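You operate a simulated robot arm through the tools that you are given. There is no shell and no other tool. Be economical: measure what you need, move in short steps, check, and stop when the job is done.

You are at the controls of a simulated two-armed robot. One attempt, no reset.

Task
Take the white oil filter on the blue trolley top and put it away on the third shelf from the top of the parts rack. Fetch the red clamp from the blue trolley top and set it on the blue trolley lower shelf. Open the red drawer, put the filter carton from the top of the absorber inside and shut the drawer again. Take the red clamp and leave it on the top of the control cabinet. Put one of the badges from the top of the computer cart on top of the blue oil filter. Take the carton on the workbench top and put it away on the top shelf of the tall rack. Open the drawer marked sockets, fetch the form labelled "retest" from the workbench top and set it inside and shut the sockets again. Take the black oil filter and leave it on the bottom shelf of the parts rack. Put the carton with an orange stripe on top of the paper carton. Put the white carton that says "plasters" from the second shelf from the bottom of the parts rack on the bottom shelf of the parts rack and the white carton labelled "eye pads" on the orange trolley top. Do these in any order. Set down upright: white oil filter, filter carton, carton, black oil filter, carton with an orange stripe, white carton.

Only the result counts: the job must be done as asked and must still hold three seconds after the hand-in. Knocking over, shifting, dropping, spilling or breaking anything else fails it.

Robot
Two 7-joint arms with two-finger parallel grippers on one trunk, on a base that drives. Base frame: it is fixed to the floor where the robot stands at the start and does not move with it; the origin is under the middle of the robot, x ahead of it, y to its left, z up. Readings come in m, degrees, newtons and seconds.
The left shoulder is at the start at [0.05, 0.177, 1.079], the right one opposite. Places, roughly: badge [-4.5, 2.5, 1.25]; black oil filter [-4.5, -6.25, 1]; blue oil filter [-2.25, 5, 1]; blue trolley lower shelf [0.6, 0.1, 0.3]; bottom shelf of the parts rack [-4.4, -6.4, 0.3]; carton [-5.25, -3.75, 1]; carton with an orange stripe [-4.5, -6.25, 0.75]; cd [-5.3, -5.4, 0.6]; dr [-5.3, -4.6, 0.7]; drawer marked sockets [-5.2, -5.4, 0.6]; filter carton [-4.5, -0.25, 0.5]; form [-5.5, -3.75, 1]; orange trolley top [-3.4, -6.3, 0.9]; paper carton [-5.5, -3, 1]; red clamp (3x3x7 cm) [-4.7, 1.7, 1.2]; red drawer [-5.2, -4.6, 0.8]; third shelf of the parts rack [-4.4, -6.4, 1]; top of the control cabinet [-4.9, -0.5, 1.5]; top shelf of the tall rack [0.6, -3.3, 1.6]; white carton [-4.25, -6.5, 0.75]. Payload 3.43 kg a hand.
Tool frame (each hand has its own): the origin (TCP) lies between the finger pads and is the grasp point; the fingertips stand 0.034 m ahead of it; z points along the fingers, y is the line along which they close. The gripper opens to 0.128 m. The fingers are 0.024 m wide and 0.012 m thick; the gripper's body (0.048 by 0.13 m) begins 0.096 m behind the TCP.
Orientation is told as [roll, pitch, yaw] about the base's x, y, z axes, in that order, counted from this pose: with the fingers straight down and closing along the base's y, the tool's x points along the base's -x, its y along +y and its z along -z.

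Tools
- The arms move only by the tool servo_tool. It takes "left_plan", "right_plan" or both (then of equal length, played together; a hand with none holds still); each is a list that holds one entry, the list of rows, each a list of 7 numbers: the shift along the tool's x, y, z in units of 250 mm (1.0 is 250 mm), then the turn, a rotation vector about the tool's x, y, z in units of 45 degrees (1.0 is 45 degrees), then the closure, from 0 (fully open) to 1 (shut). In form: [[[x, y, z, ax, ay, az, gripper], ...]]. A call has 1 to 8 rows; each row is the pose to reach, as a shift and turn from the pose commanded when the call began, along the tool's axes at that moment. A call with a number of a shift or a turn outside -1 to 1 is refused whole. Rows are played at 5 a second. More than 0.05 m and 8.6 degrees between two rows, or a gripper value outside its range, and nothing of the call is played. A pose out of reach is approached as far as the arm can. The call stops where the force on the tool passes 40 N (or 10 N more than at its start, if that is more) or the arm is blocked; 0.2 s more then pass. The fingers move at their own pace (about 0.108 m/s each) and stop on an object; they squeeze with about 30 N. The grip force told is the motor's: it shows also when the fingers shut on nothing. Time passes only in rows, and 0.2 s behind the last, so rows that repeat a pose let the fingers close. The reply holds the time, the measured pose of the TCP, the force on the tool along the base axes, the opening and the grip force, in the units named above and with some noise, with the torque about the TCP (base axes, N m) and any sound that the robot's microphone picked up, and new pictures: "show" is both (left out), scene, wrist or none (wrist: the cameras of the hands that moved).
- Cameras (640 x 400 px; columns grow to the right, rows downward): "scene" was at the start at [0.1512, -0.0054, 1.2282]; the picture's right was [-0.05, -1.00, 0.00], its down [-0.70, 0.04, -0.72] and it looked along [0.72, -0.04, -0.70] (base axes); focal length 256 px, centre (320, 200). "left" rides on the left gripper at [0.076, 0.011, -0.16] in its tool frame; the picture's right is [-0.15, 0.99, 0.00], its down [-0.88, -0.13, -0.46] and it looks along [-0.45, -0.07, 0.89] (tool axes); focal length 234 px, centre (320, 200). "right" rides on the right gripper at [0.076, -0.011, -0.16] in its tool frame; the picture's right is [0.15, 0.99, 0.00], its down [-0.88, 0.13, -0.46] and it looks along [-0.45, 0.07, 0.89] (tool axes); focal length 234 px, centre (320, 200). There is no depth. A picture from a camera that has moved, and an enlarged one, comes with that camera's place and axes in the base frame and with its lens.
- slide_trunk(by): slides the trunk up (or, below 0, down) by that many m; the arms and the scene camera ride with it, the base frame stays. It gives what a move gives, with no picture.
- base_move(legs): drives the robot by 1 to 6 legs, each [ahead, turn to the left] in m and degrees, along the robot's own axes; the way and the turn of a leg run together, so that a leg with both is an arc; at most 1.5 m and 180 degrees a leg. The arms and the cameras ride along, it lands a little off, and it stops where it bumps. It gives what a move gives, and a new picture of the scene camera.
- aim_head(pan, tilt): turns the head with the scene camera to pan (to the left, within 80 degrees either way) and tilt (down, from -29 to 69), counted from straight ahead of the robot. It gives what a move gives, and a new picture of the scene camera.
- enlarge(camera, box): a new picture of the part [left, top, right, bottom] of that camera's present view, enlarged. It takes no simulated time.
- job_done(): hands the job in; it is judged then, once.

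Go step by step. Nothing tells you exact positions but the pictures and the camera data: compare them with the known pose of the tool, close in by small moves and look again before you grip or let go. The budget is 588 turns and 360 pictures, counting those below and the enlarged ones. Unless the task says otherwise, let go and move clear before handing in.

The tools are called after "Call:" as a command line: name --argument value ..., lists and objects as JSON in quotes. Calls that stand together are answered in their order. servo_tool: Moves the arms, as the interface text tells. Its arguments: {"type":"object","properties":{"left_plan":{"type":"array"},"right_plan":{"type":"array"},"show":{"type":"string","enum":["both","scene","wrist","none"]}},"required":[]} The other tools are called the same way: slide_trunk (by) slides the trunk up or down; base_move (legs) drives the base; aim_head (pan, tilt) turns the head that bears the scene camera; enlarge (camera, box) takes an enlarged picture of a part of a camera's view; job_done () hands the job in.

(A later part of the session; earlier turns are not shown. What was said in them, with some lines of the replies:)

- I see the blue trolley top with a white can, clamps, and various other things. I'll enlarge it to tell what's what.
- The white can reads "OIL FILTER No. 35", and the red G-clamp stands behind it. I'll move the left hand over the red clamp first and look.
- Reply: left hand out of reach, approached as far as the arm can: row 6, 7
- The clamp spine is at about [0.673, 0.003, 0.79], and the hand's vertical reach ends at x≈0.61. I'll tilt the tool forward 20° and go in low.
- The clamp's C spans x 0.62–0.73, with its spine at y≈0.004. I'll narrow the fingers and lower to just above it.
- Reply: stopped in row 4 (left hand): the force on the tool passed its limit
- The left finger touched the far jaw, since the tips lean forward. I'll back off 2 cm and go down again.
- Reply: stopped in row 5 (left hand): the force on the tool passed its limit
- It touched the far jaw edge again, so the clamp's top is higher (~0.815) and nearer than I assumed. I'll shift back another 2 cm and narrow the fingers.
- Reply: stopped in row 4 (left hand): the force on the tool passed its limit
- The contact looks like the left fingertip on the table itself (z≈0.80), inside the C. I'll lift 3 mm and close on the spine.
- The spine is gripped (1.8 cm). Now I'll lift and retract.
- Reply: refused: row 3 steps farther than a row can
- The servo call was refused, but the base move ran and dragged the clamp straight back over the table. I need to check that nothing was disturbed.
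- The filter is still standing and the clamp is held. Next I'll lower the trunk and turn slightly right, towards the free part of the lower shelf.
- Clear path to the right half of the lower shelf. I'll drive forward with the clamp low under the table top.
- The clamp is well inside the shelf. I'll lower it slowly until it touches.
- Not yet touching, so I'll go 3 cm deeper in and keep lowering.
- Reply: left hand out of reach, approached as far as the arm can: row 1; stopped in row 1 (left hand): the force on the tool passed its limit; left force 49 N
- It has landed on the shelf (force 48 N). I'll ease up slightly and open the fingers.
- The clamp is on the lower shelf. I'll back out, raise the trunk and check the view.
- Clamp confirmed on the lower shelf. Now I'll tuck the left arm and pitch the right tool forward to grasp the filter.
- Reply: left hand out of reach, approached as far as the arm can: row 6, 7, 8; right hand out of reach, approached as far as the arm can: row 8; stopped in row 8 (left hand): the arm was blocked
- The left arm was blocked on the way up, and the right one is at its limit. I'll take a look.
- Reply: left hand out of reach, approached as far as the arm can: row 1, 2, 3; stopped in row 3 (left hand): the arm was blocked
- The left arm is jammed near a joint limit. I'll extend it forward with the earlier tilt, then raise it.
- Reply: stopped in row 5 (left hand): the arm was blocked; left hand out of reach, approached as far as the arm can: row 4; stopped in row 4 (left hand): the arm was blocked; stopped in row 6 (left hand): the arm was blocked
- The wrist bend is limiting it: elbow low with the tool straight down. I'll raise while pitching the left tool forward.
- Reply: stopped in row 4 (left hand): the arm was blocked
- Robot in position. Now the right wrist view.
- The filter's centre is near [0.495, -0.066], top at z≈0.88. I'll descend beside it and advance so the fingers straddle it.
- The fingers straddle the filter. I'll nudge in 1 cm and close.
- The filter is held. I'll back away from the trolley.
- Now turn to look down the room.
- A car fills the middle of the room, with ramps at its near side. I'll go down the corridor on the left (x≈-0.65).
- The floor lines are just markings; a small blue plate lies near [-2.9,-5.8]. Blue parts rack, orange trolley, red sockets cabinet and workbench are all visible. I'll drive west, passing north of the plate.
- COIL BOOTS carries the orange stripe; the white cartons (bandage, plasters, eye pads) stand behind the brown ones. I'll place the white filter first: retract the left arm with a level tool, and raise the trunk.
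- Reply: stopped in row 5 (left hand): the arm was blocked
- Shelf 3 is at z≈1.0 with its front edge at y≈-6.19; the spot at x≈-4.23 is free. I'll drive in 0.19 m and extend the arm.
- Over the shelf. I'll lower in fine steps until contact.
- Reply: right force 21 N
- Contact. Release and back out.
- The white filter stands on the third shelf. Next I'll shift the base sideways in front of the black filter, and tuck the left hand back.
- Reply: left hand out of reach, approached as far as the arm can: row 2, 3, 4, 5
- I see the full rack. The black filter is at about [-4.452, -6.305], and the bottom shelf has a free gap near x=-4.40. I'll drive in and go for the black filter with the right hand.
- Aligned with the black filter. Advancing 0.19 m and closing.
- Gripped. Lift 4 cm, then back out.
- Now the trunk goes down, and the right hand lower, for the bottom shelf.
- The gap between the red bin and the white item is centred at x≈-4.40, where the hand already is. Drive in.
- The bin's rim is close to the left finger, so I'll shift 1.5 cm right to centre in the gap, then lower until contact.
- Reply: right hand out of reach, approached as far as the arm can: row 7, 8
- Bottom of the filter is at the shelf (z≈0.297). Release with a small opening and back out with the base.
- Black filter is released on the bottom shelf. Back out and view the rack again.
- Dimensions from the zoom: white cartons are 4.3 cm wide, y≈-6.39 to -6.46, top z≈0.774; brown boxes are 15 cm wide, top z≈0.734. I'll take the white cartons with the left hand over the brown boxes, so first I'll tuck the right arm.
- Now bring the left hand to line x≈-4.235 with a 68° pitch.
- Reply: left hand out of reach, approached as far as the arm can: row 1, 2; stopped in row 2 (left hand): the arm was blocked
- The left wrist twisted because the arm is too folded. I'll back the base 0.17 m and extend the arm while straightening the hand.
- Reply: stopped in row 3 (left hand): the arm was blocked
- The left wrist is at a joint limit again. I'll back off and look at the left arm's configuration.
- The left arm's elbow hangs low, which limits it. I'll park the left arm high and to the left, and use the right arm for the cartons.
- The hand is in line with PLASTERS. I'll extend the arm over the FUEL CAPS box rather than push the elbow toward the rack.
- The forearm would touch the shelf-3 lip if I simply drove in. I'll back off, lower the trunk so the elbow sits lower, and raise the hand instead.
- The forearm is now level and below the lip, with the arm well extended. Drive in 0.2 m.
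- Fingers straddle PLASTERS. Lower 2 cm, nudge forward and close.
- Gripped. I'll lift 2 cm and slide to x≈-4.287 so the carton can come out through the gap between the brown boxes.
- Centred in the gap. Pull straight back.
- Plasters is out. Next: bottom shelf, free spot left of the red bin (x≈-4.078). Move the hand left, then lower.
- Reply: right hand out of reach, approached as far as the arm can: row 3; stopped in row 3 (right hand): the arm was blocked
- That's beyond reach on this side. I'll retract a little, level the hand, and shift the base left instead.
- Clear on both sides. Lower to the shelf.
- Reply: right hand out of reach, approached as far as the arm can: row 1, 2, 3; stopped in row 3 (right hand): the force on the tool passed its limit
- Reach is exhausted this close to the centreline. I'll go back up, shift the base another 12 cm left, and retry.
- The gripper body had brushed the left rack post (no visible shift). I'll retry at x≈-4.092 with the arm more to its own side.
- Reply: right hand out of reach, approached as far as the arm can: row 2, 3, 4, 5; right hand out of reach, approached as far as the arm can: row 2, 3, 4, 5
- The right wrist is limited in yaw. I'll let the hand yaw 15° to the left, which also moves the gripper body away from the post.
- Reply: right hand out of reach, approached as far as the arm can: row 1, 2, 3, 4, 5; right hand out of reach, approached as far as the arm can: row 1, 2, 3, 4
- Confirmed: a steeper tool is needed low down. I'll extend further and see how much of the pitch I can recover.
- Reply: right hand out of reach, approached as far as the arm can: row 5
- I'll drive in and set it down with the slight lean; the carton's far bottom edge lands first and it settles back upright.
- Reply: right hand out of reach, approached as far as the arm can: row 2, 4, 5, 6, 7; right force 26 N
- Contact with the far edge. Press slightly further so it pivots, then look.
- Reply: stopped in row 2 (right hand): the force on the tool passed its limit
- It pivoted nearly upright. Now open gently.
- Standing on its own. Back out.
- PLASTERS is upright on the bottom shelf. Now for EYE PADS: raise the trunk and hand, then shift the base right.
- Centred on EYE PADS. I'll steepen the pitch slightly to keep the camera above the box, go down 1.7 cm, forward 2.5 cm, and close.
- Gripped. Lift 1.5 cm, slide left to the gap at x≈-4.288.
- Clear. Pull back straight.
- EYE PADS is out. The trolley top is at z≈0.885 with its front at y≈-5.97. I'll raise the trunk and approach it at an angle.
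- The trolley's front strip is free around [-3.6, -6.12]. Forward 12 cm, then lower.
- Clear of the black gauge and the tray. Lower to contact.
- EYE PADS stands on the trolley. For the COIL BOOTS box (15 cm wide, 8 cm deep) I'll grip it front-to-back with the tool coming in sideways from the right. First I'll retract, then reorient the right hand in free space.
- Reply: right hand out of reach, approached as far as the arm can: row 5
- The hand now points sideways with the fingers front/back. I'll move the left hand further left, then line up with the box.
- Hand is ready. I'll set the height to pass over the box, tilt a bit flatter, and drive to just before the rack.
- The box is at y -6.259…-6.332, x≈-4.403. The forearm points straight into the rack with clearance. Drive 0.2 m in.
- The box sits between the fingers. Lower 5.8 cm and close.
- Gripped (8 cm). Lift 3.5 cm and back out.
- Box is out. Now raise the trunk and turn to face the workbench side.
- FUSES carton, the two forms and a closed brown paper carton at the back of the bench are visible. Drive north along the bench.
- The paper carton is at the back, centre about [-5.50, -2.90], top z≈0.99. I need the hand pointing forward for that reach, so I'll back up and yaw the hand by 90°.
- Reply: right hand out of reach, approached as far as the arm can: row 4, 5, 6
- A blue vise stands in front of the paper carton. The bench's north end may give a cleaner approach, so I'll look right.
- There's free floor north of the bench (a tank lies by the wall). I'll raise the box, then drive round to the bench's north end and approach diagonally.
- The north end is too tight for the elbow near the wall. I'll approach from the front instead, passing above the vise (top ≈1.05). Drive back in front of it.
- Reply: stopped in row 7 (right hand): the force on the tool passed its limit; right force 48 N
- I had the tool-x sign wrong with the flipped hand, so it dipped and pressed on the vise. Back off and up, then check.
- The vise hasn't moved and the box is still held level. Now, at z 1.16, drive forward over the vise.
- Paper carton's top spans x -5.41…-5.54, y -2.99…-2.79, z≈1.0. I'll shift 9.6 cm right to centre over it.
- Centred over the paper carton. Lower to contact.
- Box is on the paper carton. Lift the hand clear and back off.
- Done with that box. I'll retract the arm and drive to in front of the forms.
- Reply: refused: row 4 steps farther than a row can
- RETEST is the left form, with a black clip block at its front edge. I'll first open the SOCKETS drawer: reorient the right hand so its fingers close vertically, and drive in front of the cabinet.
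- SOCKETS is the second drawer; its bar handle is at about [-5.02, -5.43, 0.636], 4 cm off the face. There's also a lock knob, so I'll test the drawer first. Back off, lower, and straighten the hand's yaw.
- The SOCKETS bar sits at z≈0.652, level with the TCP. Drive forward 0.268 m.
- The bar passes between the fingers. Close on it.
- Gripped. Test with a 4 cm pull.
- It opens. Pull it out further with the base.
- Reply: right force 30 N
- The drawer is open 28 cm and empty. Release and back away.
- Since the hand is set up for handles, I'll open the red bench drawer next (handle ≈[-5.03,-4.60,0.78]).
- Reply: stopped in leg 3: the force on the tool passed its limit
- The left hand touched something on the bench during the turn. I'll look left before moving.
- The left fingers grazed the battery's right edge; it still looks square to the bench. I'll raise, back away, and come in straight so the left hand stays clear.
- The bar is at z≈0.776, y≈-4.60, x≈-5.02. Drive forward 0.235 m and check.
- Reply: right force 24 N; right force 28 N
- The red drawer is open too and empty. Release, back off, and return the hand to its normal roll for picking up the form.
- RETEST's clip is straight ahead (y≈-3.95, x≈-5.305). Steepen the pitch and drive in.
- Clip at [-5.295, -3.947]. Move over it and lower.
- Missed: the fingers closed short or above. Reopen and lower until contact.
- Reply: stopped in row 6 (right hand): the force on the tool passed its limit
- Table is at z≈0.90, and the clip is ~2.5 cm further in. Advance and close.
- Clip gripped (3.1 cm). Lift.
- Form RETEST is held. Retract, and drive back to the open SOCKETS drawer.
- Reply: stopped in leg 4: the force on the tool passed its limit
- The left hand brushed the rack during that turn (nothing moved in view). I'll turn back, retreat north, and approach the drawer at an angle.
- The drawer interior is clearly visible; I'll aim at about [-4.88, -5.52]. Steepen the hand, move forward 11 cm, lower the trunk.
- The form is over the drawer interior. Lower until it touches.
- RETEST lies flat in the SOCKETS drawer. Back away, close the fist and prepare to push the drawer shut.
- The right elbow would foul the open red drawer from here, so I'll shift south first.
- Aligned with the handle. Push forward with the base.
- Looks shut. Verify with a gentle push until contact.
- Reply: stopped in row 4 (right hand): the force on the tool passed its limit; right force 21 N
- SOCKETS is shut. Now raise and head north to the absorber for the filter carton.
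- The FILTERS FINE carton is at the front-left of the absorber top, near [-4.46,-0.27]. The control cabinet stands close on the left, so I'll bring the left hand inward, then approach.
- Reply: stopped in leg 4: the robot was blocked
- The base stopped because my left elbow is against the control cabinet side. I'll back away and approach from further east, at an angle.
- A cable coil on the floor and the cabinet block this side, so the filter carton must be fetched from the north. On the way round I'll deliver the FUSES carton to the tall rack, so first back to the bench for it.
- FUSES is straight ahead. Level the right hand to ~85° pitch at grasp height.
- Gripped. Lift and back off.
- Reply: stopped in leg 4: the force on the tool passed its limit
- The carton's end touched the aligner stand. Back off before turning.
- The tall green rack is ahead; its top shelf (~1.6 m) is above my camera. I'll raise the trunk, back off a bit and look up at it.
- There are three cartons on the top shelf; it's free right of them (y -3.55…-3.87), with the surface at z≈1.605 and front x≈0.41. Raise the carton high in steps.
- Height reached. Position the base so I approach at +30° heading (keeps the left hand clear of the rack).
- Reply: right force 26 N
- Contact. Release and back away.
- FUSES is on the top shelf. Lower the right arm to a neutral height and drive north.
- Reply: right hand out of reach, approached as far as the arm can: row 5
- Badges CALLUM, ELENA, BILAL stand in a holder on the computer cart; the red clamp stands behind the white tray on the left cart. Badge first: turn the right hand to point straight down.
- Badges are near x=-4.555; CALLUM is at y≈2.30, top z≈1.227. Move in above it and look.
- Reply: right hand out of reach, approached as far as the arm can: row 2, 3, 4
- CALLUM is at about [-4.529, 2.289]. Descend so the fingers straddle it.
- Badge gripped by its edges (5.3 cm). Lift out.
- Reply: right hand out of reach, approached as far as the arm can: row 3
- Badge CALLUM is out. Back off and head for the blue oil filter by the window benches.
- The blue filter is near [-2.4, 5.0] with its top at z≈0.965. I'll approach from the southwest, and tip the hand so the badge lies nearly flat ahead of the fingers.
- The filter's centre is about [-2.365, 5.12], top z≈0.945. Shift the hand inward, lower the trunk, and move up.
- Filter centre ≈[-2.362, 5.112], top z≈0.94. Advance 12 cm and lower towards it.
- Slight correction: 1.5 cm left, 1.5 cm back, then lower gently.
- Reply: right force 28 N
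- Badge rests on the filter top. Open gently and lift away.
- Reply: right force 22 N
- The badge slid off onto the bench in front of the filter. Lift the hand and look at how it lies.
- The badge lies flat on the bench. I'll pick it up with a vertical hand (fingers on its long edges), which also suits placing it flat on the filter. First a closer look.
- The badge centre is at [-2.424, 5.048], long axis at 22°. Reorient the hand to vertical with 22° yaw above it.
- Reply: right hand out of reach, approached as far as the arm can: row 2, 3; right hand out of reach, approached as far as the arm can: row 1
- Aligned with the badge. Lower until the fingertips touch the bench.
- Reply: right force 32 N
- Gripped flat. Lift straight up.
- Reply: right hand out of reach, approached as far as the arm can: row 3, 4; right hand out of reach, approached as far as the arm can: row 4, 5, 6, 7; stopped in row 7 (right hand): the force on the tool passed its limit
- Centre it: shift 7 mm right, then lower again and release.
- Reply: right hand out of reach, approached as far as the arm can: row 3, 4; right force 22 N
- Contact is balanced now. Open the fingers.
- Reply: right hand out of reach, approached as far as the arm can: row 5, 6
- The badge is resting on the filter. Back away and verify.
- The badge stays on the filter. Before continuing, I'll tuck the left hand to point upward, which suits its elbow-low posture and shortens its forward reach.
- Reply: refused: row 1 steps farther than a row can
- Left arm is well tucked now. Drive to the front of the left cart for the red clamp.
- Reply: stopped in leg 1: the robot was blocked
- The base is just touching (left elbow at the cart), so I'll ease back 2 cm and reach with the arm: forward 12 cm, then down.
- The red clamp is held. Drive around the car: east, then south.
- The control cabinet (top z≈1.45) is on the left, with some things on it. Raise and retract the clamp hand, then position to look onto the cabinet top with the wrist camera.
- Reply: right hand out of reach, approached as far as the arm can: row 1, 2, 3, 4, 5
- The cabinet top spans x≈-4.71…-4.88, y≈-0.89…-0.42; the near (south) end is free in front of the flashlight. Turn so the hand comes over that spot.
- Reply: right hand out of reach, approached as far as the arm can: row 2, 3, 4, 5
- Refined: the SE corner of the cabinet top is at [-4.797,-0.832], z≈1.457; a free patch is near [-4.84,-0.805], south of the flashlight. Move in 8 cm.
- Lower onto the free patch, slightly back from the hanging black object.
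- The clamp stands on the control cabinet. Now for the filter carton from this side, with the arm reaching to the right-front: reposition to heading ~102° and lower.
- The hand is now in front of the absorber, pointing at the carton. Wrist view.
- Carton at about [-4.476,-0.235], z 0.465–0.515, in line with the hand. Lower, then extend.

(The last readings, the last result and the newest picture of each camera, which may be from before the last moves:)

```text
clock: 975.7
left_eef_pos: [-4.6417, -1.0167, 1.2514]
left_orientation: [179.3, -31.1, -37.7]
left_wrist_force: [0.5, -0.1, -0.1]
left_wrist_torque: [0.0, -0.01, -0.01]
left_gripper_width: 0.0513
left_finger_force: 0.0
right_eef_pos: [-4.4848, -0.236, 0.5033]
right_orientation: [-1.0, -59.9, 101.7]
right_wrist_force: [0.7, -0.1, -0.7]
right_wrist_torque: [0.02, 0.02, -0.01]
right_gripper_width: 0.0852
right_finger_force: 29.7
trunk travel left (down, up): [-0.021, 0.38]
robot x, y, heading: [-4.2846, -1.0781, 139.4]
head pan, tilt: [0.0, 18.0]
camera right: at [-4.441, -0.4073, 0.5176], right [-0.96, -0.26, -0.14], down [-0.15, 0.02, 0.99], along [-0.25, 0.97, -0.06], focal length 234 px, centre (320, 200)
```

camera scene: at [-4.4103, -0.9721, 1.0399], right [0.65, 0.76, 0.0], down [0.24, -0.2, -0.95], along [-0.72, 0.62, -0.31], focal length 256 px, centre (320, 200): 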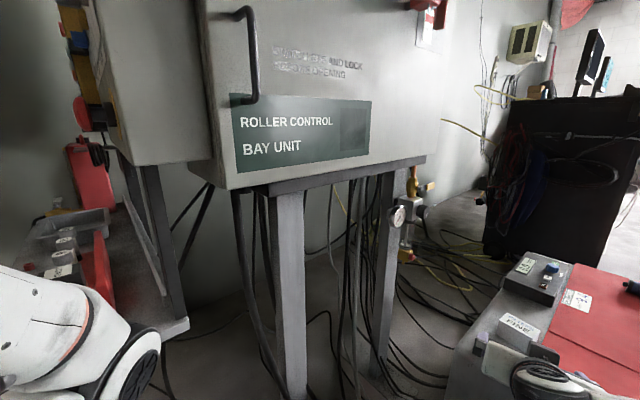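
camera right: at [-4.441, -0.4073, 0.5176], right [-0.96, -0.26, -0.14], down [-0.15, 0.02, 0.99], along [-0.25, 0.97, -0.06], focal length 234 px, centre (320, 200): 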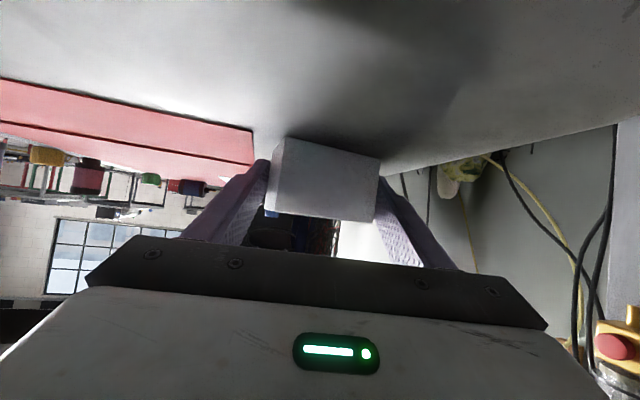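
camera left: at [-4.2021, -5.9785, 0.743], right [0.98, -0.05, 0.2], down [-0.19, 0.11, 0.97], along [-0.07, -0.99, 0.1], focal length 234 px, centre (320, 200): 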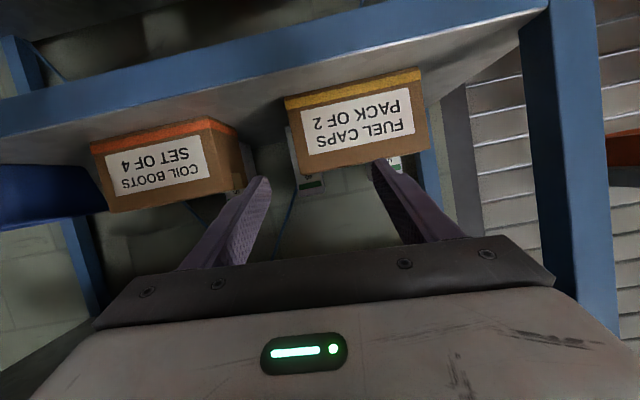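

Carton gripped. Lift, retract, and bring the hand back to the front.

Call:
servo_tool --right_plan '[[[-0.14, 0, -0.08, 0, 0, 0, 1], [-0.28, 0, -0.16, 0, 0, 0, 1], [-0.42, 0, -0.24, 0, 0, 0, 1], [-0.33, 0, -0.39, 0, 0, 0, 1], [-0.24, 0, -0.54, 0, 0, 0, 1], [-0.15, 0, -0.69, 0, 0, 0, 1], [-0.06, 0, -0.84, 0, 0, 0, 1]]]' --show "none"

Call:
base_move --legs '[[0, -38], [-0.3, 0]]'

Call:
servo_tool --right_plan '[[[0, 0.12, 0, -0.061, 0, -0.035, 1], [0, 0.25, 0, -0.122, 0, -0.07, 1], [0, 0.37, 0, -0.183, 0, -0.105, 1], [0, 0.5, 0, -0.244, 0, -0.14, 1], [0, 0.62, 0, -0.305, 0, -0.175, 1], [0, 0.75, 0, -0.366, 0, -0.21, 1]]]' --show "none"

Call:
servo_tool --right_plan '[[[0, 0.06, 0, -0.073, 0, -0.042, 1], [0, 0.12, 0, -0.146, 0, -0.084, 1], [0, 0.18, 0, -0.22, 0, -0.126, 1], [0, 0.24, 0, -0.293, 0, -0.168, 1], [0, 0.3, 0, -0.366, 0, -0.21, 1]]]' --show "wrist"

```text
clock: 977.3
left_eef_pos: [-4.6421, -1.0159, 1.2519]
left_orientation: [179.3, -31.1, -37.6]
left_wrist_force: [1.2, -0.3, 0.5]
left_wrist_torque: [0.0, -0.03, -0.03]
left_gripper_width: 0.0512
left_finger_force: 0.0
right_eef_pos: [-4.4522, -0.4086, 0.6237]
right_orientation: [-1.0, -59.9, 101.5]
right_wrist_force: [-0.1, 0.9, 0.6]
right_wrist_torque: [0.01, -0.04, 0.0]
right_gripper_width: 0.0851
right_finger_force: 29.7
trunk travel left (down, up): [-0.021, 0.38]
robot x, y, heading: [-4.2842, -1.0767, 139.5]
head pan, tilt: [0.0, 18.0]
```

```text
clock: 981.2
left_eef_pos: [-4.4691, -1.1025, 1.2503]
left_orientation: [179.4, -31.2, -75.8]
left_wrist_force: [0.1, 0.1, 0.8]
left_wrist_torque: [0.0, -0.02, 0.0]
left_gripper_width: 0.0507
left_finger_force: 0.1
right_eef_pos: [-3.9448, -0.7407, 0.6218]
right_orientation: [-1.0, -59.9, 63.6]
right_wrist_force: [0.7, 0.9, -0.7]
right_wrist_torque: [-0.02, 0.02, 0.02]
right_gripper_width: 0.0848
right_finger_force: 30.1
trunk travel left (down, up): [-0.021, 0.38]
robot x, y, heading: [-4.2284, -1.3651, 101.1]
head pan, tilt: [0.0, 18.0]
camera scene: at [-4.2591, -1.2111, 1.0399], right [0.98, 0.2, 0.0], down [0.06, -0.3, -0.95], along [-0.19, 0.93, -0.31], focal length 256 px, centre (320, 200)
```

scene: 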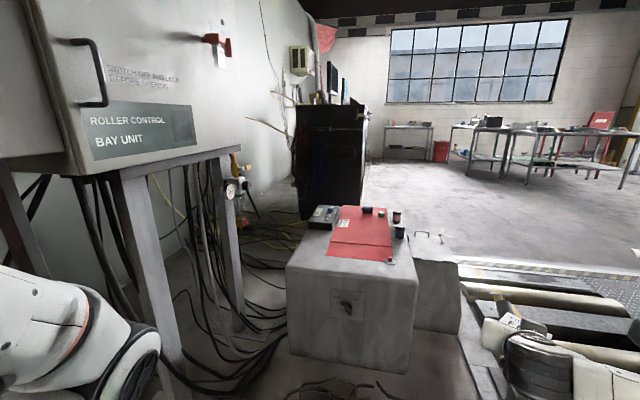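

```text
clock: 982.6
left_eef_pos: [-4.4683, -1.1011, 1.2512]
left_orientation: [179.3, -31.0, -75.8]
left_wrist_force: [0.3, 0.6, -0.5]
left_wrist_torque: [-0.03, -0.02, 0.03]
left_gripper_width: 0.0512
left_finger_force: 0.1
right_eef_pos: [-4.1113, -0.6536, 0.6201]
right_orientation: [-1.0, -59.6, 82.4]
right_wrist_force: [0.3, -0.7, -0.8]
right_wrist_torque: [-0.01, 0.05, 0.04]
right_gripper_width: 0.0847
right_finger_force: 29.8
trunk travel left (down, up): [-0.021, 0.38]
robot x, y, heading: [-4.2245, -1.3698, 101.3]
head pan, tilt: [0.0, 18.0]
```

```text
clock: 983.8
left_eef_pos: [-4.4687, -1.1024, 1.2506]
left_orientation: [179.3, -31.2, -75.8]
left_wrist_force: [0.0, 0.2, 0.4]
left_wrist_torque: [-0.01, 0.0, 0.0]
left_gripper_width: 0.0512
left_finger_force: 0.1
right_eef_pos: [-4.1861, -0.6421, 0.621]
right_orientation: [-0.4, -59.6, 101.2]
right_wrist_force: [-0.3, -1.1, -0.7]
right_wrist_torque: [-0.01, -0.01, 0.01]
right_gripper_width: 0.0845
right_finger_force: 29.8
trunk travel left (down, up): [-0.021, 0.38]
robot x, y, heading: [-4.2267, -1.3702, 101.4]
head pan, tilt: [0.0, 18.0]
camera right: at [-4.1427, -0.8144, 0.6355], right [-0.96, -0.26, -0.13], down [-0.14, 0.03, 0.99], along [-0.25, 0.97, -0.06], focal length 234 px, centre (320, 200)
```

right: 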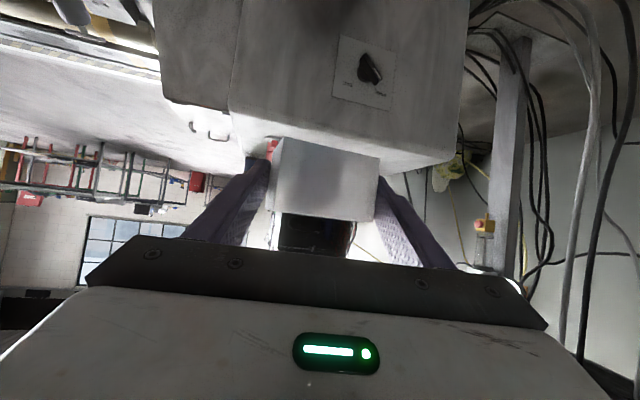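

Carton secured. Raise it high and drive back south to the open red drawer.

Call:
slide_trunk --by 0.36

Call:
base_move --legs '[[0, -100], [0, -91], [1.4, 0], [1.4, 0], [0.7, 0], [0, -90]]'

```text
clock: 987.3
left_eef_pos: [-4.4686, -1.103, 1.611]
left_orientation: [179.4, -31.1, -75.8]
left_wrist_force: [-0.1, -0.5, -0.8]
left_wrist_torque: [-0.01, 0.03, 0.02]
left_gripper_width: 0.0512
left_finger_force: 0.0
right_eef_pos: [-4.1851, -0.6427, 0.9797]
right_orientation: [-0.4, -59.6, 101.1]
right_wrist_force: [-0.1, 1.0, 0.2]
right_wrist_torque: [-0.03, -0.03, -0.02]
right_gripper_width: 0.0841
right_finger_force: 29.9
trunk travel left (down, up): [-0.381, 0.02]
robot x, y, heading: [-4.226, -1.3694, 101.4]
head pan, tilt: [0.0, 18.0]
```

```text
clock: 1016.2
left_eef_pos: [-4.5372, -5.0537, 1.611]
left_orientation: [179.4, -31.1, 2.9]
left_wrist_force: [0.3, -0.3, -0.8]
left_wrist_torque: [-0.02, 0.02, 0.01]
left_gripper_width: 0.0513
left_finger_force: 0.0
right_eef_pos: [-4.9308, -4.6856, 0.9812]
right_orientation: [-0.4, -59.7, 179.6]
right_wrist_force: [0.9, 1.0, -1.6]
right_wrist_torque: [-0.01, 0.0, 0.0]
right_gripper_width: 0.0751
right_finger_force: 30.3
trunk travel left (down, up): [-0.381, 0.02]
robot x, y, heading: [-4.2278, -4.8687, -179.6]
head pan, tilt: [0.0, 18.0]
camera scene: at [-4.3906, -4.8694, 1.3999], right [0.0, 1.0, 0.0], down [0.31, 0.0, -0.95], along [-0.95, 0.0, -0.31], focal length 256 px, centre (320, 200)
```

scene: 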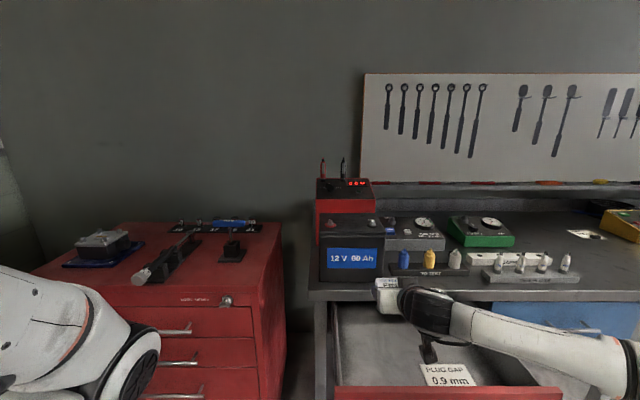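

The grip width changed slightly, so I'll check the carton in hand and the drawer below.

Call:
enlarge --camera "right" --box '[0, 0, 640, 400]'

```text
1.00 times, centred on (320, 200) of right
camera zoom: at [-4.7559, -4.6769, 0.9955], right [0.06, -0.99, -0.13], down [-0.05, -0.13, 0.99], along [-1.0, -0.06, -0.06], focal length 234 px, centre (320, 200)
```

zoom: 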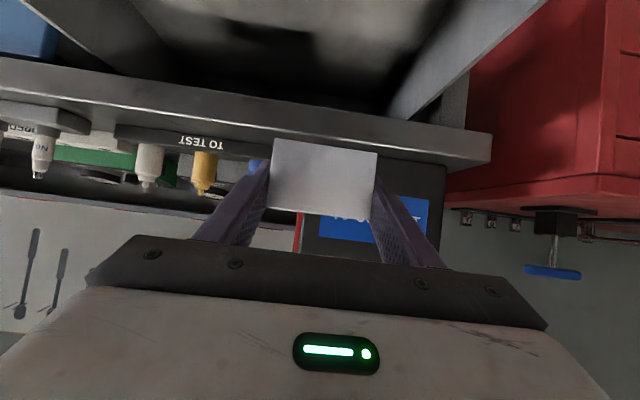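

The hand's camera would foul the drawer face from the front, so I'll approach diagonally from the north-east, keeping the carton level. Retract and reposition.

Call:
servo_tool --right_plan '[[[0.078, 0, -0.134, 0, 0, 0, 1], [0.155, 0, -0.268, 0, 0, 0, 1], [0.233, 0, -0.403, 0, 0, 0, 1], [0.31, 0, -0.537, 0, 0, 0, 1]]]' --show "none"

Call:
base_move --legs '[[0, -72.4], [0.69, 0], [0, 132]]'

Call:
aim_head --pan 0 --tilt 45

```text
clock: 1017.2
left_eef_pos: [-4.5365, -5.0555, 1.609]
left_orientation: [179.5, -31.1, 2.9]
left_wrist_force: [0.0, -0.2, 0.4]
left_wrist_torque: [-0.02, 0.0, -0.01]
left_gripper_width: 0.0512
left_finger_force: 0.0
right_eef_pos: [-4.7758, -4.6876, 0.9823]
right_orientation: [-0.6, -59.7, 179.8]
right_wrist_force: [-0.1, -0.6, -1.0]
right_wrist_torque: [-0.03, -0.02, -0.01]
right_gripper_width: 0.0753
right_finger_force: 30.2
trunk travel left (down, up): [-0.381, 0.02]
robot x, y, heading: [-4.2271, -4.866, -179.7]
head pan, tilt: [0.0, 18.0]
```

```text
clock: 1029.6
left_eef_pos: [-4.4318, -4.5776, 1.6098]
left_orientation: [179.4, -31.1, 63.2]
left_wrist_force: [0.1, 0.7, 0.5]
left_wrist_torque: [-0.01, 0.0, 0.0]
left_gripper_width: 0.0514
left_finger_force: 0.0
right_eef_pos: [-4.8685, -4.6038, 0.9821]
right_orientation: [-0.5, -59.6, -120.0]
right_wrist_force: [-1.7, 0.5, -1.5]
right_wrist_torque: [-0.04, 0.01, -0.03]
right_gripper_width: 0.0753
right_finger_force: 29.8
trunk travel left (down, up): [-0.381, 0.02]
robot x, y, heading: [-4.4381, -4.2167, -119.6]
head pan, tilt: [0.0, 18.0]
camera scene: at [-4.5193, -4.359, 1.3999], right [-0.87, 0.49, 0.0], down [0.15, 0.27, -0.95], along [-0.47, -0.83, -0.31], focal length 256 px, centre (320, 200)
```

scene: 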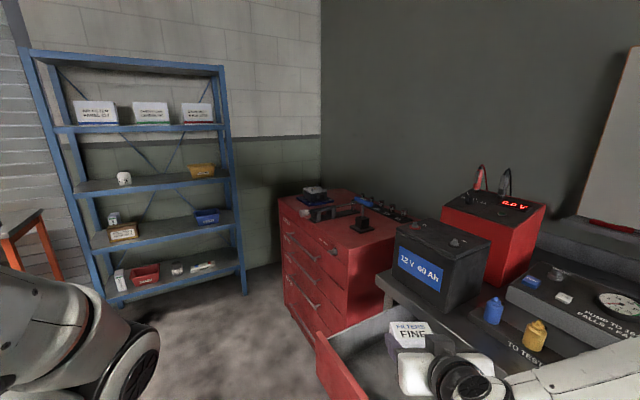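

```text
clock: 1030.5
left_eef_pos: [-4.4293, -4.577, 1.6097]
left_orientation: [179.4, -31.1, 63.3]
left_wrist_force: [-0.1, -0.4, 0.1]
left_wrist_torque: [0.01, -0.01, 0.0]
left_gripper_width: 0.0511
left_finger_force: 0.0
right_eef_pos: [-4.8674, -4.6038, 0.9811]
right_orientation: [-0.5, -59.7, -120.0]
right_wrist_force: [-0.3, 0.4, -1.0]
right_wrist_torque: [0.01, 0.0, 0.0]
right_gripper_width: 0.0753
right_finger_force: 29.7
trunk travel left (down, up): [-0.381, 0.02]
robot x, y, heading: [-4.4409, -4.2167, -119.8]
head pan, tilt: [0.0, 45.0]
camera scene: at [-4.5134, -4.3485, 1.358], right [-0.87, 0.49, 0.0], down [0.35, 0.61, -0.71], along [-0.35, -0.62, -0.71], focal length 256 px, centre (320, 200)
```

scene: 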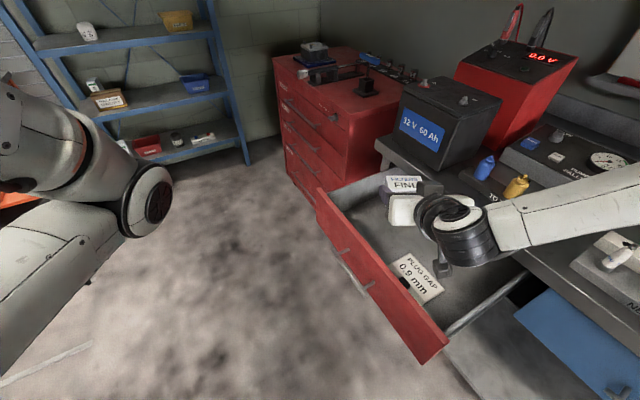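

Good view of the drawer. Steepen to 45°, move 6 cm in, and lower.

Call:
servo_tool --right_plan '[[[-0.06, 0, 0.104, 0, 0.11, 0, 1], [-0.12, 0, 0.208, 0, 0.22, 0, 1], [-0.12, 0, 0.208, 0, 0.33, 0, 1]]]' --show "none"

Call:
slide_trunk --by -0.17

Call:
servo_tool --right_plan '[[[0.028, 0, 0.028, 0, 0, 0, 1], [0.056, 0, 0.056, 0, 0, 0, 1], [0.071, 0, 0.071, 0, 0, 0, 1], [0.085, 0, 0.085, 0, 0, 0, 1], [0.099, 0, 0.099, 0, 0, 0, 1], [0.113, 0, 0.113, 0, 0, 0, 1], [0.127, 0, 0.127, 0, 0, 0, 1]]]' --show "both"

```text
clock: 1031.3
left_eef_pos: [-4.4321, -4.5775, 1.6108]
left_orientation: [179.4, -31.2, 63.2]
left_wrist_force: [0.1, 0.1, -0.9]
left_wrist_torque: [0.02, -0.03, -0.02]
left_gripper_width: 0.0511
left_finger_force: 0.1
right_eef_pos: [-4.8988, -4.6561, 0.981]
right_orientation: [-0.2, -44.8, -120.1]
right_wrist_force: [0.3, -0.7, -0.7]
right_wrist_torque: [0.05, -0.01, 0.01]
right_gripper_width: 0.0754
right_finger_force: 29.5
trunk travel left (down, up): [-0.381, 0.02]
robot x, y, heading: [-4.4397, -4.2191, -119.6]
head pan, tilt: [0.0, 45.0]
```

```text
clock: 1033.2
left_eef_pos: [-4.4309, -4.5775, 1.4402]
left_orientation: [179.4, -31.2, 63.3]
left_wrist_force: [0.3, -0.6, 0.6]
left_wrist_torque: [0.0, -0.01, 0.0]
left_gripper_width: 0.0509
left_finger_force: 0.1
right_eef_pos: [-4.8969, -4.6549, 0.8099]
right_orientation: [-0.3, -44.8, -120.1]
right_wrist_force: [0.8, 0.7, -0.6]
right_wrist_torque: [-0.01, -0.02, 0.03]
right_gripper_width: 0.0752
right_finger_force: 29.9
trunk travel left (down, up): [-0.211, 0.19]
robot x, y, heading: [-4.4364, -4.2161, -119.6]
head pan, tilt: [0.0, 45.0]
```

```text
clock: 1034.8
left_eef_pos: [-4.4316, -4.5776, 1.4415]
left_orientation: [179.4, -31.1, 63.1]
left_wrist_force: [-0.6, 0.5, -0.4]
left_wrist_torque: [0.04, 0.02, -0.02]
left_gripper_width: 0.0515
left_finger_force: 0.0
right_eef_pos: [-4.897, -4.6563, 0.7654]
right_orientation: [-0.4, -44.7, -120.1]
right_wrist_force: [-1.1, -0.1, -0.7]
right_wrist_torque: [-0.03, -0.06, 0.08]
right_gripper_width: 0.0751
right_finger_force: 29.9
trunk travel left (down, up): [-0.211, 0.19]
robot x, y, heading: [-4.4417, -4.2158, -119.7]
head pan, tilt: [0.0, 45.0]
camera scene: at [-4.5134, -4.3485, 1.1879], right [-0.87, 0.49, 0.0], down [0.35, 0.62, -0.71], along [-0.35, -0.62, -0.71], focal length 256 px, centre (320, 200)
camera right: at [-4.8235, -4.5066, 0.8254], right [0.91, -0.41, -0.11], down [-0.04, -0.33, 0.94], along [-0.42, -0.85, -0.32], focal length 234 px, centre (320, 200)
```

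scene: 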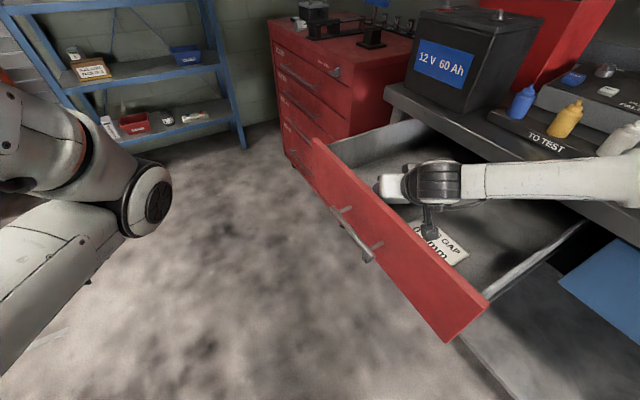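
right: 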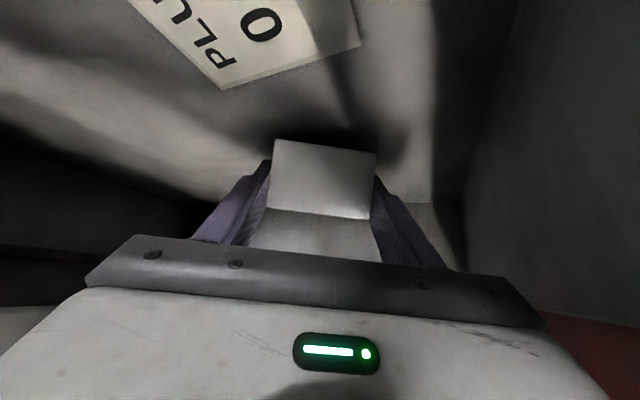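

Call:
servo_tool --right_plan '[[[0.014, 0, 0.014, 0, 0, 0, 1], [0.028, 0, 0.028, 0, 0, 0, 1], [0.042, 0, 0.042, 0, 0, 0, 1], [0.056, 0, 0.056, 0, 0, 0, 1], [0.07, 0, 0.07, 0, 0, 0, 1], [0.085, 0, 0.085, 0, 0, 0, 1]]]' --show "none"

```text
clock: 1036.0
left_eef_pos: [-4.4302, -4.5766, 1.4398]
left_orientation: [179.4, -31.1, 63.2]
left_wrist_force: [1.2, -0.2, 1.0]
left_wrist_torque: [-0.05, -0.01, -0.07]
left_gripper_width: 0.0513
left_finger_force: 0.0
right_eef_pos: [-4.898, -4.6624, 0.7514]
right_orientation: [0.1, -45.9, -120.3]
right_wrist_force: [-1.2, -2.8, 6.7]
right_wrist_torque: [-0.19, 0.37, 0.13]
right_gripper_width: 0.0753
right_finger_force: 30.2
trunk travel left (down, up): [-0.211, 0.19]
robot x, y, heading: [-4.4367, -4.2123, -119.7]
head pan, tilt: [0.0, 45.0]
stopped in row 6 (right hand): the force on the tool passed its limit (the readings are from after the stop); the commanded pose is now the measured one
```

Contact with the drawer floor. Release, lift out.

Call:
servo_tool --right_plan '[[[0.01, 0, 0.01, 0, 0, 0, 1], [0.01, 0, 0.01, 0, 0, 0, 0.38], [0.01, 0, 0.01, 0, 0, 0, 0.3], [0.01, 0, 0.01, 0, 0, 0, 0.2], [-0.05, 0, -0.05, 0, 0, 0, 0.2], [-0.14, 0, -0.14, 0, 0, 0, 0.2], [-0.24, 0, -0.24, 0, 0, 0, 0.2]]]' --show "wrist"

```text
clock: 1037.6
left_eef_pos: [-4.4309, -4.576, 1.4417]
left_orientation: [179.4, -31.1, 63.2]
left_wrist_force: [1.1, 0.2, 0.4]
left_wrist_torque: [-0.01, 0.01, 0.01]
left_gripper_width: 0.0514
left_finger_force: 0.1
right_eef_pos: [-4.8955, -4.6568, 0.8338]
right_orientation: [0.1, -45.4, -120.3]
right_wrist_force: [0.3, 0.0, 1.0]
right_wrist_torque: [-0.02, 0.03, -0.02]
right_gripper_width: 0.1024
right_finger_force: 0.0
trunk travel left (down, up): [-0.211, 0.19]
robot x, y, heading: [-4.4403, -4.2138, -119.8]
head pan, tilt: [0.0, 45.0]
camera right: at [-4.8233, -4.5081, 0.8919], right [0.91, -0.41, -0.1], down [-0.04, -0.32, 0.95], along [-0.42, -0.85, -0.3], focal length 234 px, centre (320, 200)
```

right: 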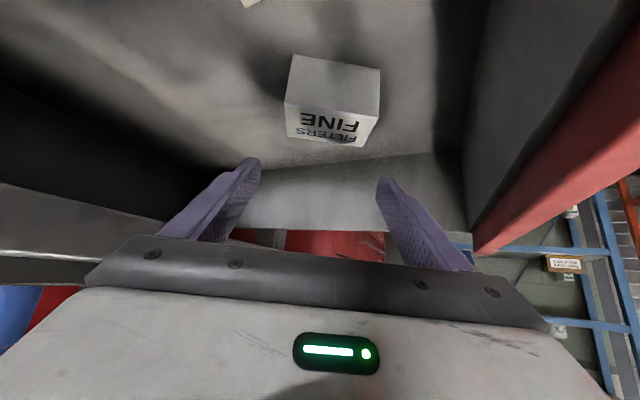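

The filter carton stands in the red drawer. Raise, retract, close the fist and go round to push the drawer shut.

Call:
slide_trunk --by 0.19

Call:
servo_tool --right_plan '[[[0.1, 0, -0.1, 0, 0, 0, 0.6], [0.2, 0, -0.2, 0, -0.1, 0, 1], [0.3, 0, -0.3, 0, -0.22, 0, 1], [0.4, 0, -0.4, 0, -0.33, 0, 1], [0.424, 0, -0.424, 0, -0.44, 0, 1]]]' --show "none"

Call:
base_move --legs '[[-0.4, 0], [0, 30], [0.87, 0], [0, -90], [-0.06, 0]]'

```text
clock: 1039.7
left_eef_pos: [-4.431, -4.5783, 1.6306]
left_orientation: [179.4, -31.1, 63.2]
left_wrist_force: [-0.3, 0.7, 0.1]
left_wrist_torque: [-0.02, -0.01, -0.01]
left_gripper_width: 0.0512
left_finger_force: 0.0
right_eef_pos: [-4.8989, -4.658, 1.0245]
right_orientation: [0.2, -45.4, -120.5]
right_wrist_force: [0.0, -0.5, -0.5]
right_wrist_torque: [0.03, -0.01, 0.01]
right_gripper_width: 0.1023
right_finger_force: 0.1
trunk travel left (down, up): [-0.401, 0.0]
robot x, y, heading: [-4.4382, -4.2112, -119.3]
head pan, tilt: [0.0, 45.0]
```

```text
clock: 1040.9
left_eef_pos: [-4.4292, -4.5773, 1.631]
left_orientation: [179.4, -31.1, 63.2]
left_wrist_force: [0.1, 0.5, 0.8]
left_wrist_torque: [0.04, 0.0, -0.02]
left_gripper_width: 0.0513
left_finger_force: 0.0
right_eef_pos: [-4.8082, -4.5354, 1.0345]
right_orientation: [0.2, -65.4, -120.6]
right_wrist_force: [-0.7, 0.3, -0.1]
right_wrist_torque: [-0.06, -0.04, 0.07]
right_gripper_width: 0.0001
right_finger_force: 30.3
right hand out of reach, approached as far as the arm can: row 4, 5
trunk travel left (down, up): [-0.401, 0.0]
robot x, y, heading: [-4.4383, -4.2147, -119.8]
head pan, tilt: [0.0, 45.0]
```

```text
clock: 1053.5
left_eef_pos: [-4.4822, -4.9359, 1.6306]
left_orientation: [179.4, -31.1, 3.1]
left_wrist_force: [0.1, 1.3, 0.1]
left_wrist_torque: [-0.03, -0.04, 0.01]
left_gripper_width: 0.0511
left_finger_force: 0.0
right_eef_pos: [-4.6364, -4.5872, 1.0323]
right_orientation: [0.0, -65.1, 179.5]
right_wrist_force: [0.4, 0.4, 0.4]
right_wrist_torque: [-0.01, -0.03, -0.01]
right_gripper_width: 0.0002
right_finger_force: 29.9
trunk travel left (down, up): [-0.401, 0.0]
robot x, y, heading: [-4.1737, -4.7505, -179.9]
head pan, tilt: [0.0, 45.0]
camera scene: at [-4.3246, -4.7504, 1.3782], right [-0.01, 1.0, 0.0], down [0.71, 0.01, -0.71], along [-0.71, -0.01, -0.71], focal length 256 px, centre (320, 200)
```

scene: 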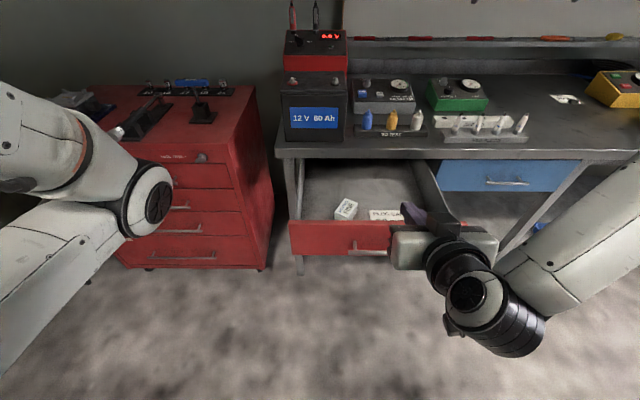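

Aligned with the red drawer's handle. Lower the trunk and push with the base.

Call:
slide_trunk --by -0.243

Call:
base_move --legs '[[0.335, 0]]'

```text
clock: 1056.1
left_eef_pos: [-4.4833, -4.9367, 1.3878]
left_orientation: [179.4, -31.0, 3.3]
left_wrist_force: [0.7, -0.2, 0.2]
left_wrist_torque: [0.02, 0.01, 0.01]
left_gripper_width: 0.0513
left_finger_force: 0.0
right_eef_pos: [-4.6371, -4.5871, 0.7896]
right_orientation: [0.0, -65.2, 179.4]
right_wrist_force: [-1.0, 0.2, -0.2]
right_wrist_torque: [-0.01, -0.02, -0.05]
right_gripper_width: 0.0
right_finger_force: 30.2
trunk travel left (down, up): [-0.158, 0.243]
robot x, y, heading: [-4.1725, -4.7476, -179.7]
head pan, tilt: [0.0, 45.0]
```

```text
clock: 1058.3
left_eef_pos: [-4.8158, -4.9379, 1.3874]
left_orientation: [179.3, -31.1, 3.3]
left_wrist_force: [0.2, -0.8, -0.1]
left_wrist_torque: [-0.01, 0.03, 0.01]
left_gripper_width: 0.0512
left_finger_force: 0.0
right_eef_pos: [-4.9697, -4.5911, 0.79]
right_orientation: [0.1, -65.2, 179.5]
right_wrist_force: [1.0, -0.1, -0.3]
right_wrist_torque: [0.01, -0.01, 0.01]
right_gripper_width: 0.0002
right_finger_force: 29.6
trunk travel left (down, up): [-0.158, 0.243]
robot x, y, heading: [-4.5043, -4.7514, -179.3]
head pan, tilt: [0.0, 45.0]
camera scene: at [-4.6588, -4.753, 1.1349], right [-0.01, 1.0, 0.0], down [0.71, 0.01, -0.71], along [-0.71, -0.01, -0.71], focal length 256 px, centre (320, 200)
```

scene: 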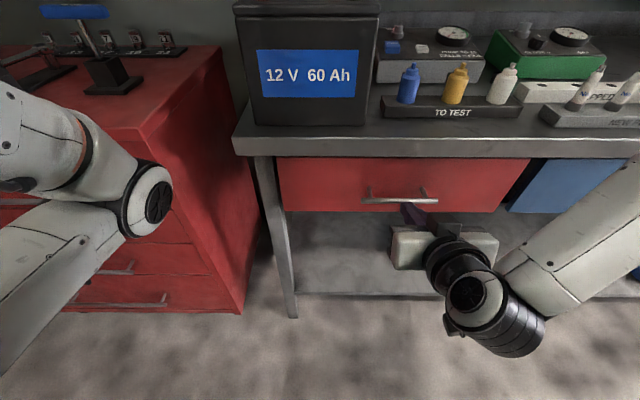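

Call:
servo_tool --right_plan '[[[-0.017, 0, 0.036, 0, 0, 0, 1], [-0.034, 0, 0.072, 0, 0, 0, 1], [-0.051, 0, 0.109, 0, 0, 0, 1], [-0.068, 0, 0.145, 0, 0, 0, 1], [-0.085, 0, 0.181, 0, 0, 0, 1]]]' --show "none"

```text
clock: 1058.9
left_eef_pos: [-4.8127, -4.9385, 1.3893]
left_orientation: [179.5, -31.0, 3.2]
left_wrist_force: [-0.3, 0.2, 0.8]
left_wrist_torque: [0.01, -0.05, -0.03]
left_gripper_width: 0.0513
left_finger_force: 0.0
right_eef_pos: [-4.9802, -4.5898, 0.791]
right_orientation: [0.1, -64.7, 179.7]
right_wrist_force: [18.9, 3.8, 14.5]
right_wrist_torque: [0.02, 0.19, -0.04]
right_gripper_width: 0.0
right_finger_force: 29.8
trunk travel left (down, up): [-0.158, 0.243]
robot x, y, heading: [-4.5025, -4.7484, -179.4]
head pan, tilt: [0.0, 45.0]
stopped in row 3 (right hand): the force on the tool passed its limit (the readings are from after the stop); the commanded pose is now the measured one
```

The red drawer is firmly shut. Back off and do a final check towards the rack and trolley.

Call:
base_move --legs '[[-0.3, 0], [0, 75]]'

Call:
aim_head --pan 10 --tilt 20

Call:
enlarge --camera "scene" --box '[150, 50, 510, 290]'

```text
clock: 1064.2
left_eef_pos: [-4.1046, -5.0952, 1.3883]
left_orientation: [179.4, -31.1, 78.3]
left_wrist_force: [-0.3, 0.2, -0.4]
left_wrist_torque: [-0.02, 0.03, 0.0]
left_gripper_width: 0.051
left_finger_force: 0.0
right_eef_pos: [-4.4837, -5.1665, 0.7874]
right_orientation: [0.1, -64.4, -105.1]
right_wrist_force: [-0.7, -0.3, -1.9]
right_wrist_torque: [0.01, 0.0, -0.02]
right_gripper_width: 0.0002
right_finger_force: 30.3
trunk travel left (down, up): [-0.158, 0.243]
robot x, y, heading: [-4.2019, -4.7471, -104.7]
head pan, tilt: [0.0, 45.0]
camera scene: at [-4.243, -4.896, 1.135], right [-0.97, 0.25, 0.0], down [0.18, 0.68, -0.71], along [-0.18, -0.68, -0.71], focal length 256 px, centre (320, 200)
```

scene: 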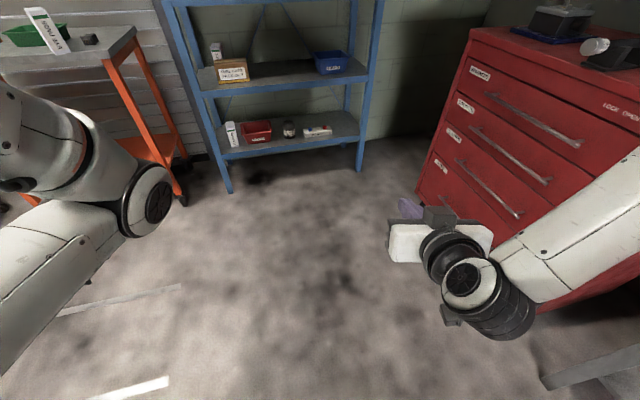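

```text
clock: 1065.0
left_eef_pos: [-4.1034, -5.0961, 1.3872]
left_orientation: [179.4, -31.1, 78.2]
left_wrist_force: [-0.3, 0.8, -0.5]
left_wrist_torque: [-0.02, 0.01, 0.04]
left_gripper_width: 0.051
left_finger_force: 0.0
right_eef_pos: [-4.4828, -5.1658, 0.7876]
right_orientation: [0.0, -64.3, -105.2]
right_wrist_force: [-0.4, 0.1, 0.0]
right_wrist_torque: [0.02, -0.01, 0.03]
right_gripper_width: 0.0
right_finger_force: 30.2
trunk travel left (down, up): [-0.158, 0.243]
robot x, y, heading: [-4.2019, -4.7458, -104.7]
head pan, tilt: [10.0, 20.0]
camera scene: at [-4.2301, -4.9101, 1.1736], right [-1.0, 0.08, 0.0], down [0.03, 0.34, -0.94], along [-0.08, -0.94, -0.34], focal length 256 px, centre (320, 200)
```

scene: 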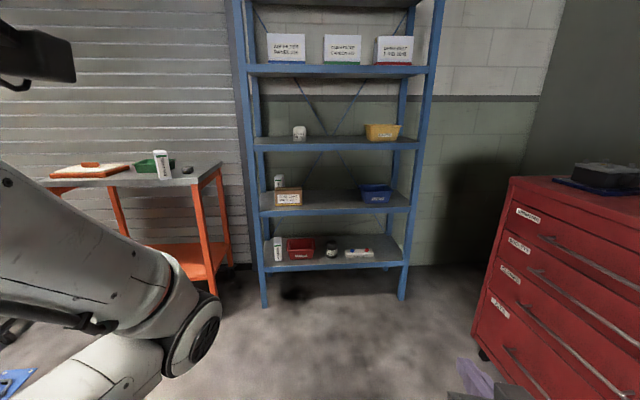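

```text
1.67 times, centred on (330, 170) of scene
camera zoom: at [-4.2301, -4.9101, 1.1736], right [-1.0, 0.08, 0.0], down [0.03, 0.34, -0.94], along [-0.08, -0.94, -0.34], focal length 427 px, centre (303, 250)
```

zoom: 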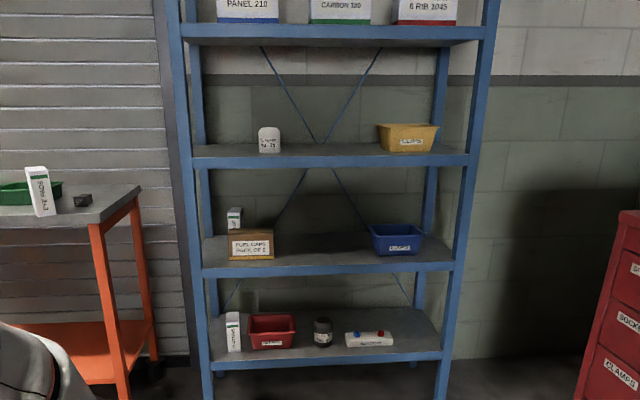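

Everything at the rack and trolley is in place and upright, both drawers are shut and both hands are clear, so I'm handing in.

Call:
job_done

```text
The job is handed in.
```

I finished all ten tasks and handed the job in; each item was seen in place after release, or its drawer pushed firmly shut.

There were a few light contacts along the way:
- The left hand touched the battery on the workbench and the parts rack.
- A carton I was carrying pressed against the vise, and another touched the aligner stand.
- My left elbow rested against the control cabinet, and either it or the base against the cart with the tray.

None of these appeared to move when I looked afterwards, but a shift of a centimetre or two could have escaped the cameras.

The CALLUM badge also slipped off the blue oil filter on the first try. I picked it up again, and it was lying on top of the filter when I last saw it.
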